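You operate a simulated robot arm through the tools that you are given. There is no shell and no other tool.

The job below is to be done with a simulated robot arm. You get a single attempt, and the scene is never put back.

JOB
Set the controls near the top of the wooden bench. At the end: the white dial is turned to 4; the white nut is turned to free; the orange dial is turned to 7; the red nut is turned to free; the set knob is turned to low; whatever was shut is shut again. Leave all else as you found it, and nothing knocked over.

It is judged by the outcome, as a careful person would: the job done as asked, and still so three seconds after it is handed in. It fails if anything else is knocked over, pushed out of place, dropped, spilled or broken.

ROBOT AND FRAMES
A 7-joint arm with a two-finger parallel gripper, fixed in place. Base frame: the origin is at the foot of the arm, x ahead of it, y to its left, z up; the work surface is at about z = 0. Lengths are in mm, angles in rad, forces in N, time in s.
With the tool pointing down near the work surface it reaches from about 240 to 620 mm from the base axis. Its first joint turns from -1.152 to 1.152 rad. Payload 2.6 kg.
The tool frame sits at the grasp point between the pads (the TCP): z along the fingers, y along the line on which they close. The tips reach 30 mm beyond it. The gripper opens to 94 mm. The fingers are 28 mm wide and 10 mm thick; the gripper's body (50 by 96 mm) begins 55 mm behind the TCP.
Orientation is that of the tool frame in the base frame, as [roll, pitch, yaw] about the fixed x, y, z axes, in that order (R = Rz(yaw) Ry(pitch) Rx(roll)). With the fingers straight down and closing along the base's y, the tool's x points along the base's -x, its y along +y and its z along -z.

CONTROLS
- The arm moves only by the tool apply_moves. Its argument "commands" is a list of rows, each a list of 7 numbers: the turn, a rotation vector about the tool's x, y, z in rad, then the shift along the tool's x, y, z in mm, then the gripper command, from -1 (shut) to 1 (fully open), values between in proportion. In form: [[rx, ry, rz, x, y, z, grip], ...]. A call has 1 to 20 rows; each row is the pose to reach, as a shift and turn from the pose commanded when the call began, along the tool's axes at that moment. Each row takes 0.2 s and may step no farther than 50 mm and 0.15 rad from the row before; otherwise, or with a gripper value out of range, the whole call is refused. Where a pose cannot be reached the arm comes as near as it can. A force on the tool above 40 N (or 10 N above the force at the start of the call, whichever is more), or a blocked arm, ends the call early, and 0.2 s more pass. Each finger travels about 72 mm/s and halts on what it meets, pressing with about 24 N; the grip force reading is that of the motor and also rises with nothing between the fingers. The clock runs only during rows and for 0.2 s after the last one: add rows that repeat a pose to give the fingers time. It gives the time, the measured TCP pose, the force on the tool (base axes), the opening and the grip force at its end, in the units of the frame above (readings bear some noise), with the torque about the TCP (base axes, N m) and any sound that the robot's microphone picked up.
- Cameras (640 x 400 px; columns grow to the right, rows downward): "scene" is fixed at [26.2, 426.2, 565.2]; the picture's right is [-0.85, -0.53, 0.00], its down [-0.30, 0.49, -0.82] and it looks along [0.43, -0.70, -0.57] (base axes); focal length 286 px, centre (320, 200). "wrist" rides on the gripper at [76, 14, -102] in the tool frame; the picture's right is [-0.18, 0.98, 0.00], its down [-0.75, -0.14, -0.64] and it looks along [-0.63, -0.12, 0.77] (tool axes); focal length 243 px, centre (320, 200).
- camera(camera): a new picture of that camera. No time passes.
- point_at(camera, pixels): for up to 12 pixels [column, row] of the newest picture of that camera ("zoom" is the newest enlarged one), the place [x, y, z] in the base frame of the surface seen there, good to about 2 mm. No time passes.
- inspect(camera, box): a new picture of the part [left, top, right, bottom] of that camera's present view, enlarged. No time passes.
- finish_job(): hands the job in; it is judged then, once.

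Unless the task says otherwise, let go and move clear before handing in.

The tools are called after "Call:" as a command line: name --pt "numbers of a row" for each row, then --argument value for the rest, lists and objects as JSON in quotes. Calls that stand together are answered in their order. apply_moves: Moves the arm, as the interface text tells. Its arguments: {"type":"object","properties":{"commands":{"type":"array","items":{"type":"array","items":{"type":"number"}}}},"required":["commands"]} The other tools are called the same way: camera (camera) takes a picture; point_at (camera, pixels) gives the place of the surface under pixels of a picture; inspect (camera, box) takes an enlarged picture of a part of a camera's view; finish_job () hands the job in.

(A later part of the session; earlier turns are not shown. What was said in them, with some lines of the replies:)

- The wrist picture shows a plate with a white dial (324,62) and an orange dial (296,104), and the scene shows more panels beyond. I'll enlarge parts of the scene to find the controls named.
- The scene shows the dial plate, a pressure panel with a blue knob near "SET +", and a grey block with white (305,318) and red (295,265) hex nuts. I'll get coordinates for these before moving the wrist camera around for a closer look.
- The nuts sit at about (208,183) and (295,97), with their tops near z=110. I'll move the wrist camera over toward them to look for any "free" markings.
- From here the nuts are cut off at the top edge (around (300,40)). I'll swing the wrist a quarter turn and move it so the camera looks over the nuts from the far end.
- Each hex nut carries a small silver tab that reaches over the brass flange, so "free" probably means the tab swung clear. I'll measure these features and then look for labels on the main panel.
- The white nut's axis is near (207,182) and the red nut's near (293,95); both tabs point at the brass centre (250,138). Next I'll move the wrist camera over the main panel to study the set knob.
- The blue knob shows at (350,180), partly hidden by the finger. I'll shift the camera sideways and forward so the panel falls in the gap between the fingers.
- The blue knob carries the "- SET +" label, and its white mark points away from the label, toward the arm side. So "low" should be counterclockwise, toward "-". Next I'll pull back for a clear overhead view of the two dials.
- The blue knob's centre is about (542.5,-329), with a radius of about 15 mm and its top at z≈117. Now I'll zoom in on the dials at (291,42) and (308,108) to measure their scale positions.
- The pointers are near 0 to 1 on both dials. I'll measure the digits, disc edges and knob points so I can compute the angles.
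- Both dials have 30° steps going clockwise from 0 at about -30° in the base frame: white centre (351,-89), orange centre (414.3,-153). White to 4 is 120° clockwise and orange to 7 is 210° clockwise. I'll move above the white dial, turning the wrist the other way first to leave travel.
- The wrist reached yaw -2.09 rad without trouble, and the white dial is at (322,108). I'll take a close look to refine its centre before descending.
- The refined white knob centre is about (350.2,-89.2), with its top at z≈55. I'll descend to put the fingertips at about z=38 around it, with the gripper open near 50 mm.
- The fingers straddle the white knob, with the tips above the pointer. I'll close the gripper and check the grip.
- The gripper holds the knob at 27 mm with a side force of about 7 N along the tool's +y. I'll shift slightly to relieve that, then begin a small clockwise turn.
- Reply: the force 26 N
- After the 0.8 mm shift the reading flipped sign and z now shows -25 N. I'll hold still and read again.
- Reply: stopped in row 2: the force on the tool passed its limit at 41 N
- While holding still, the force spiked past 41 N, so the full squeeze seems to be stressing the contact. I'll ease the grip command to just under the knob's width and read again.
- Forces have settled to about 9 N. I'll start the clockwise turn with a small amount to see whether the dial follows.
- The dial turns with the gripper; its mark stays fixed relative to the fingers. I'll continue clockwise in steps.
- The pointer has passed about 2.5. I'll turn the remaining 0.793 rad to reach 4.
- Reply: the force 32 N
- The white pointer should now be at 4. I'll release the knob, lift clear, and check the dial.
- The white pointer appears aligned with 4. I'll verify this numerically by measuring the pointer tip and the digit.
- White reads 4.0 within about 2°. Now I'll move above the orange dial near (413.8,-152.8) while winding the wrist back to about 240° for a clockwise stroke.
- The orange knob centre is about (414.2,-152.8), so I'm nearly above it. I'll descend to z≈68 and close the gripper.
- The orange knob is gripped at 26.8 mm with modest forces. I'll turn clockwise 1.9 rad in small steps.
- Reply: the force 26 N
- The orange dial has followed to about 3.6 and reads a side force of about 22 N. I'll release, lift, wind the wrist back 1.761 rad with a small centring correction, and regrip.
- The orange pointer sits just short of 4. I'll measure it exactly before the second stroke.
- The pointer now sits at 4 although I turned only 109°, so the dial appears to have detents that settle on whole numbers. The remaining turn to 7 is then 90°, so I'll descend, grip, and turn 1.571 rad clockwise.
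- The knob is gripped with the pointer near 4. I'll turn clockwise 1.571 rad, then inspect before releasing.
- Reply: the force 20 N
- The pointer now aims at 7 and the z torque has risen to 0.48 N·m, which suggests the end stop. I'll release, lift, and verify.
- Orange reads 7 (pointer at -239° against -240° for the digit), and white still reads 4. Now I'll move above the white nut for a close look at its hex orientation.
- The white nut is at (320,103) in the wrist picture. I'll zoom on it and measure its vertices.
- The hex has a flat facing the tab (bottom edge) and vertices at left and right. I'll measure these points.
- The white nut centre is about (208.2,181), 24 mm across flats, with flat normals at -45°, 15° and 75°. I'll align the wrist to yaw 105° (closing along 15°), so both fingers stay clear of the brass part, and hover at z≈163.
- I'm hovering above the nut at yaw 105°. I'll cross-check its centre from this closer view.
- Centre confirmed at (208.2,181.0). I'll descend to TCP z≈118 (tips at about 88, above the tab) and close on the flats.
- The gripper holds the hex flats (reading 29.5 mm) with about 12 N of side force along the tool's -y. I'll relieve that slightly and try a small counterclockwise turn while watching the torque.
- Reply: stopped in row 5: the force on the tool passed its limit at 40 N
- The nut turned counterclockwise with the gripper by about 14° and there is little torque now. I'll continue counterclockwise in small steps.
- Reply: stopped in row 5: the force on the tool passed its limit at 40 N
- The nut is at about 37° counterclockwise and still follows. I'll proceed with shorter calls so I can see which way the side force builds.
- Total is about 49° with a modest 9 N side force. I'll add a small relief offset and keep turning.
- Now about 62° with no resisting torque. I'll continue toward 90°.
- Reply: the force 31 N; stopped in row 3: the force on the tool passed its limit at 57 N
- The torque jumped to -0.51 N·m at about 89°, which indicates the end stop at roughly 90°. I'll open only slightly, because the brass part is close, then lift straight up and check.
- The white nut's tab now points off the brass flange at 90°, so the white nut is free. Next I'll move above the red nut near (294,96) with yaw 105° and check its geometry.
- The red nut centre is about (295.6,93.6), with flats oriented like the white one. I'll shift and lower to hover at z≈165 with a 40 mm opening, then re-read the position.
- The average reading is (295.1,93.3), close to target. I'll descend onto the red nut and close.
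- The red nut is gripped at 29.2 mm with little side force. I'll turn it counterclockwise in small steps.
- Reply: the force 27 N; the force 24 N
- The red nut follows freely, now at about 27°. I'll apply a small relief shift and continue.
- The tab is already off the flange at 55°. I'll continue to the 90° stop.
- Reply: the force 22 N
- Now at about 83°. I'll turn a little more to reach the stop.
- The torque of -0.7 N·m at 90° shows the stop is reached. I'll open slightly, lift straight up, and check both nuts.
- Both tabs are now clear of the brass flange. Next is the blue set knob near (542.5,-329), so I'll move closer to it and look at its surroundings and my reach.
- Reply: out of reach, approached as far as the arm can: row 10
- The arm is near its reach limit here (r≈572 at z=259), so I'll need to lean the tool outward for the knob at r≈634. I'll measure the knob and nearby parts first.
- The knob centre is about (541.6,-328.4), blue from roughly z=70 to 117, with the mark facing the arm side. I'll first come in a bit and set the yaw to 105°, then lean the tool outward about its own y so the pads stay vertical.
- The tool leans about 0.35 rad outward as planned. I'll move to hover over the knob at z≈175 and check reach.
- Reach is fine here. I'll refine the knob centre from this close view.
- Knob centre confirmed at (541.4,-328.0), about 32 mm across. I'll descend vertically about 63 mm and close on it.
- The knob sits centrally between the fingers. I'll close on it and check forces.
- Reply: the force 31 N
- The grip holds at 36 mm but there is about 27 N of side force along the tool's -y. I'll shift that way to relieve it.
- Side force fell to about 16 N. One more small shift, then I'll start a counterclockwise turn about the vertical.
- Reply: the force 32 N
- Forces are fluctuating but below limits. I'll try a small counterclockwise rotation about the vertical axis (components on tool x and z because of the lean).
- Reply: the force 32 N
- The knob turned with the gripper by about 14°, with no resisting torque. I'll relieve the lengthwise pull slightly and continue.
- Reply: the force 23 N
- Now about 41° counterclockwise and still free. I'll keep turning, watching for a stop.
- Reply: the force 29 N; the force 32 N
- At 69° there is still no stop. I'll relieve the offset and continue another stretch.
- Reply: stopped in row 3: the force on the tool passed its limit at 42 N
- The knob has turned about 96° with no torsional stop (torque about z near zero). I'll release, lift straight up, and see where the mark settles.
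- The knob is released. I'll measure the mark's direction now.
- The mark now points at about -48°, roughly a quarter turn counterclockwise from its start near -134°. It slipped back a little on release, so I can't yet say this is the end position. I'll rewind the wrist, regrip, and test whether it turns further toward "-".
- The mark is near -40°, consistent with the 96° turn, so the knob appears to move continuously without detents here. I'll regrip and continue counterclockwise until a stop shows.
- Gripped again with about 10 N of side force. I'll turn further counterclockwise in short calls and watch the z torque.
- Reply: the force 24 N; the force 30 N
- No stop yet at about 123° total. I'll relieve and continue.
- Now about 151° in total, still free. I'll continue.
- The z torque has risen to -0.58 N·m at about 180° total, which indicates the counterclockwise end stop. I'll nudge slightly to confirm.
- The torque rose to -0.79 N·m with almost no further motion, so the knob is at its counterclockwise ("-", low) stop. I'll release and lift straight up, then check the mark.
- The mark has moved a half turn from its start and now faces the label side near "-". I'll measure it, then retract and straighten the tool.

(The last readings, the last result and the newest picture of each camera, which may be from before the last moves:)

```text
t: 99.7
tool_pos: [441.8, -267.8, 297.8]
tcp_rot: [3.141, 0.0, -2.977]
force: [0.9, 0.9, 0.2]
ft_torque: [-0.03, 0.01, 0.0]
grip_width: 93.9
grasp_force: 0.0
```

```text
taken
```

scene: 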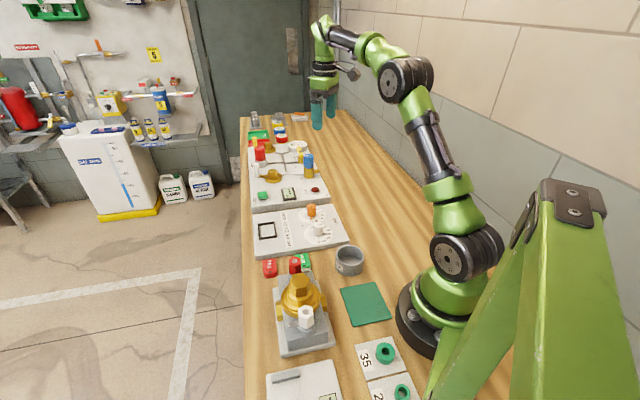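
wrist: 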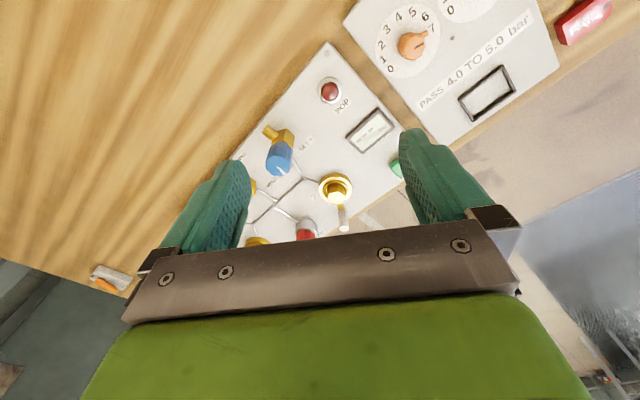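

The arm is clear and the gripper is open. I'll inspect the knob mark, the dials and the nuts for a final check.

Call:
inspect --camera "wrist" --box '[240, 100, 330, 200]'

Call:
inspect --camera "scene" --box '[260, 190, 360, 270]'

Call:
inspect --camera "scene" --box '[250, 250, 370, 360]'

Call:
inspect --camera "scene" --box '[230, 100, 350, 210]'

```text
4.00 times, centred on (285, 150) of wrist
```

zoom: 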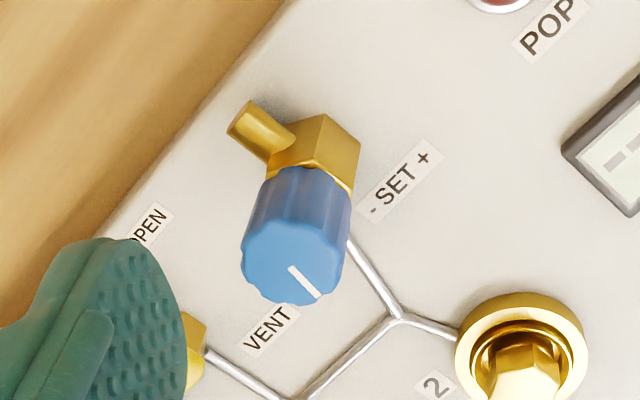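

```text
5.00 times, centred on (310, 230) of scene
```

zoom: 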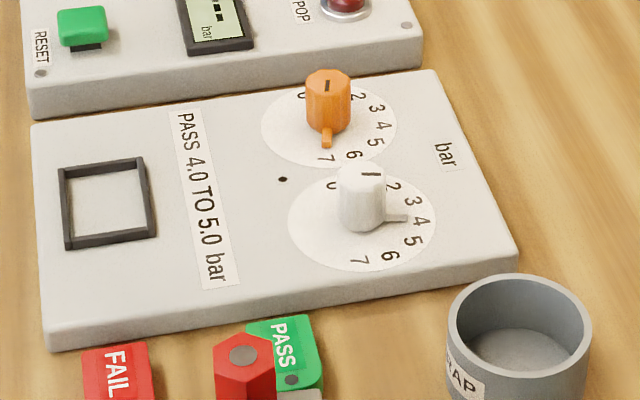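

```text
3.64 times, centred on (310, 305) of scene
```

zoom: 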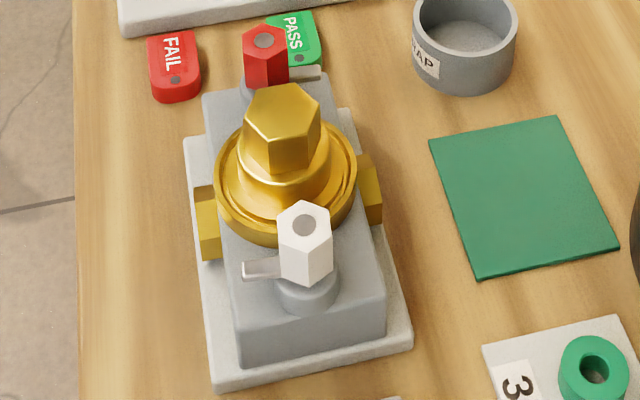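

```text
3.64 times, centred on (290, 155) of scene
```

zoom: 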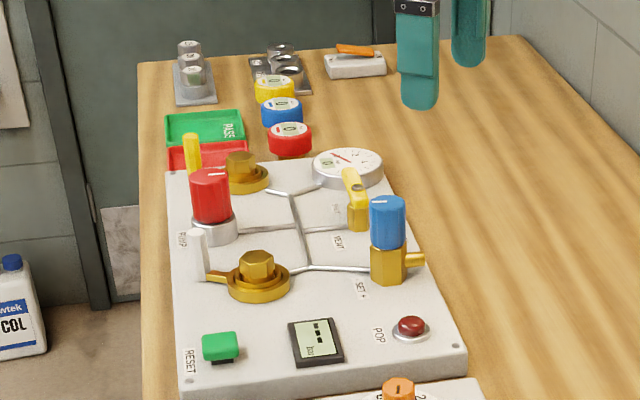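

All controls look set. I'll measure the set-knob mark once more to confirm it stayed at the stop.

Call:
inspect --camera "wrist" --box '[240, 100, 330, 200]'

Call:
point_at --camera "zoom" --pixels '[[291, 269], [317, 296], [304, 283], [247, 258], [342, 268], [297, 222], [290, 300], [375, 208], [425, 158]]'

```text
4.00 times, centred on (285, 150) of wrist
```

zoom: 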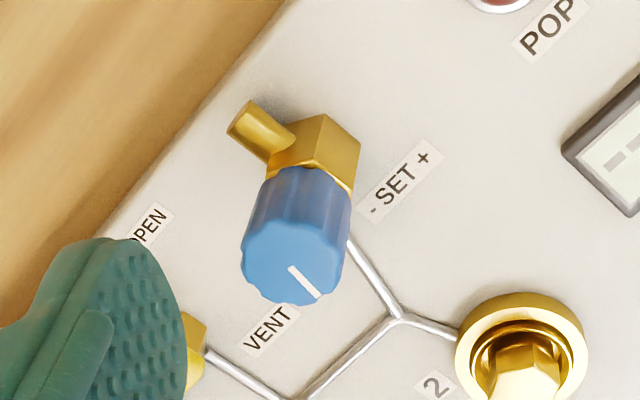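

```text
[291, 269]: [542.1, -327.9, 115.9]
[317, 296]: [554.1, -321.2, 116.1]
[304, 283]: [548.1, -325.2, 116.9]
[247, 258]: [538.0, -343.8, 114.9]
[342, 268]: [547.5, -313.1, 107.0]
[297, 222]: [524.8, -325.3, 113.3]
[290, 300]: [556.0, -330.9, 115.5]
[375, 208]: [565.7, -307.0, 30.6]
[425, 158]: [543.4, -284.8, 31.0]
```

The mark reads between 29° and 40° depending on the view, so I want a better measurement. I'll enlarge the scene view and bring the wrist camera closer over the knob.

Call:
inspect --camera "scene" --box '[298, 148, 322, 164]'

Call:
apply_moves --pt "0 0 0.13 -6 -8 5 1" --pt "0 0 0.26 -12 -15 10 1" --pt "0 0 0.39 -18 -20 15 1" --pt "0 0 0.52 -20 -22 20 1" --pt "0 0 0.65 -20 -22 25 1" --pt "0 0 0.65 -20 -22 25 1"

Call:
camera --camera "wrist"

```text
16.00 times, centred on (310, 156) of scene
```

zoom: 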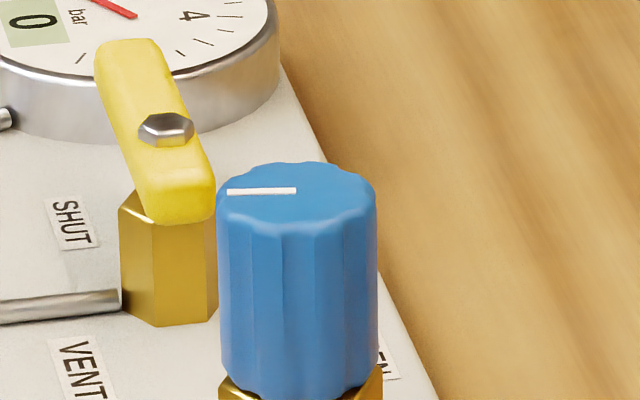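

```text
t: 101.1
tool_pos: [464.1, -285.9, 271.8]
tcp_rot: [-3.141, 0.0, 2.655]
force: [-0.2, 0.1, 0.4]
ft_torque: [0.02, -0.01, 0.0]
grip_width: 94.3
grasp_force: 0.1
```

```text
taken
```

wrist: 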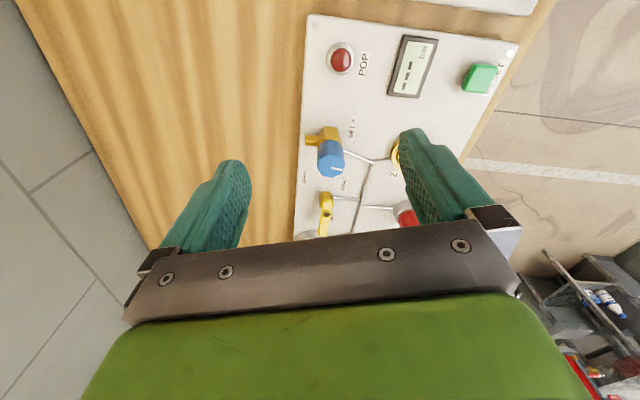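

Both views put the mark at about 30 to 34°, roughly 165 to 170° counterclockwise from its start, where the stop torque appeared, so it rests at the low end. I'll return the arm to a clear pose near its start and take a last look.

Call:
apply_moves --pt "0 0 -0.08 32.2 18.8 -20.5 1" --pt "0 0 -0.16 64.4 37.6 -41 1" --pt "0 0 -0.24 96.6 56.4 -61.5 1" --pt "0 0 -0.32 128.8 75.1 -82 1" --pt "0 0 -0.4 161 93.9 -102.5 1" --pt "0 0 -0.486 193.2 112.7 -123 1" --pt "0 0 -0.486 193.2 112.7 -123 1"

Call:
camera --camera "scene"

Call:
camera --camera "wrist"

Call:
inspect --camera "wrist" --box '[220, 0, 460, 150]'

```text
t: 102.7
tool_pos: [347.7, -97.1, 391.2]
tcp_rot: [3.14, -0.001, -3.139]
force: [0.6, 0.6, -0.4]
ft_torque: [0.0, 0.03, -0.04]
grip_width: 94.2
grasp_force: 0.0
```

```text
taken
```

scene: 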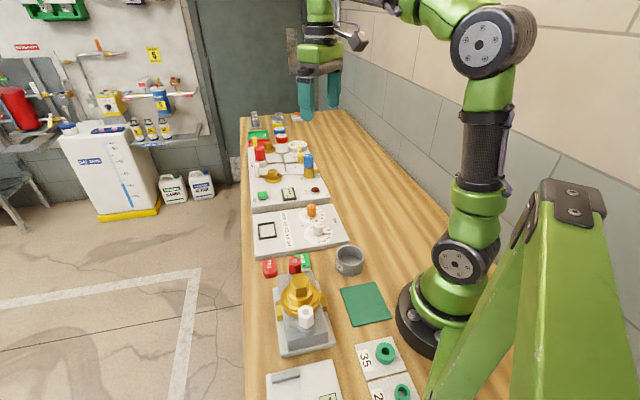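

```text
taken
```

wrist: 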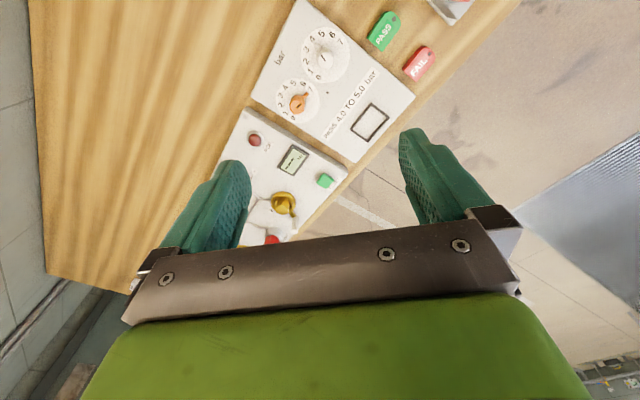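

```text
2.67 times, centred on (340, 75) of wrist
```

zoom: 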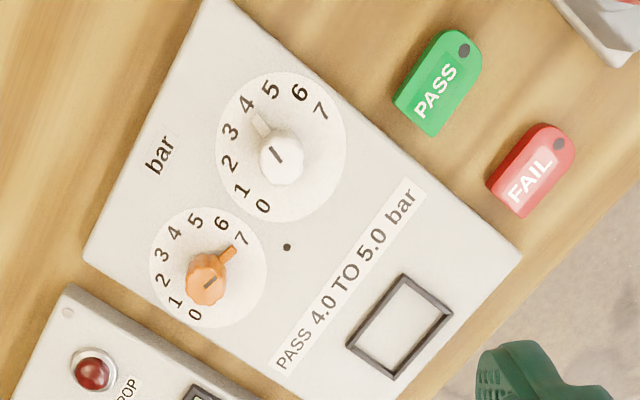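

The final pictures show the white pointer at 4 (262,125), the orange pointer at 7 (230,252) and both nut tabs swung clear. The set knob rests at its "-" stop, nothing else appears displaced, and the arm is clear, so I'm handing in the job.

Call:
finish_job

```text
The job is handed in.
```

I set all five controls, moved the arm clear with the gripper open, and handed the job in. The one thing I couldn't confirm is "low" on the set knob, because only "- SET +" is printed beside it.

| Control | Final state |
|---|---|
| White dial | Pointer at 4, within about 2° |
| Orange dial | Pointer at 7, within about 2° |
| White nut | Turned a quarter turn counterclockwise to its stop; its tab is off the brass flange |
| Red nut | Turned a quarter turn counterclockwise to its stop; its tab is off the brass flange |
| Set knob (blue) | Turned counterclockwise to its end stop, about 165–170° from where it started |

- **Set knob:** I took "low" to be the counterclockwise end, toward the minus sign.
- **Nuts:** neither has a "free" marking, so I took "free" to mean the tab swung clear of the flange.
- **Forces while gripping:** the force on the tool passed its limit of about 40 N several times, once reaching 57 N. Each time the arm stopped by itself, and I saw no damage.
- **Everything else:** I opened nothing, so there was nothing to shut again. In the last pictures nothing looked moved or knocked over.
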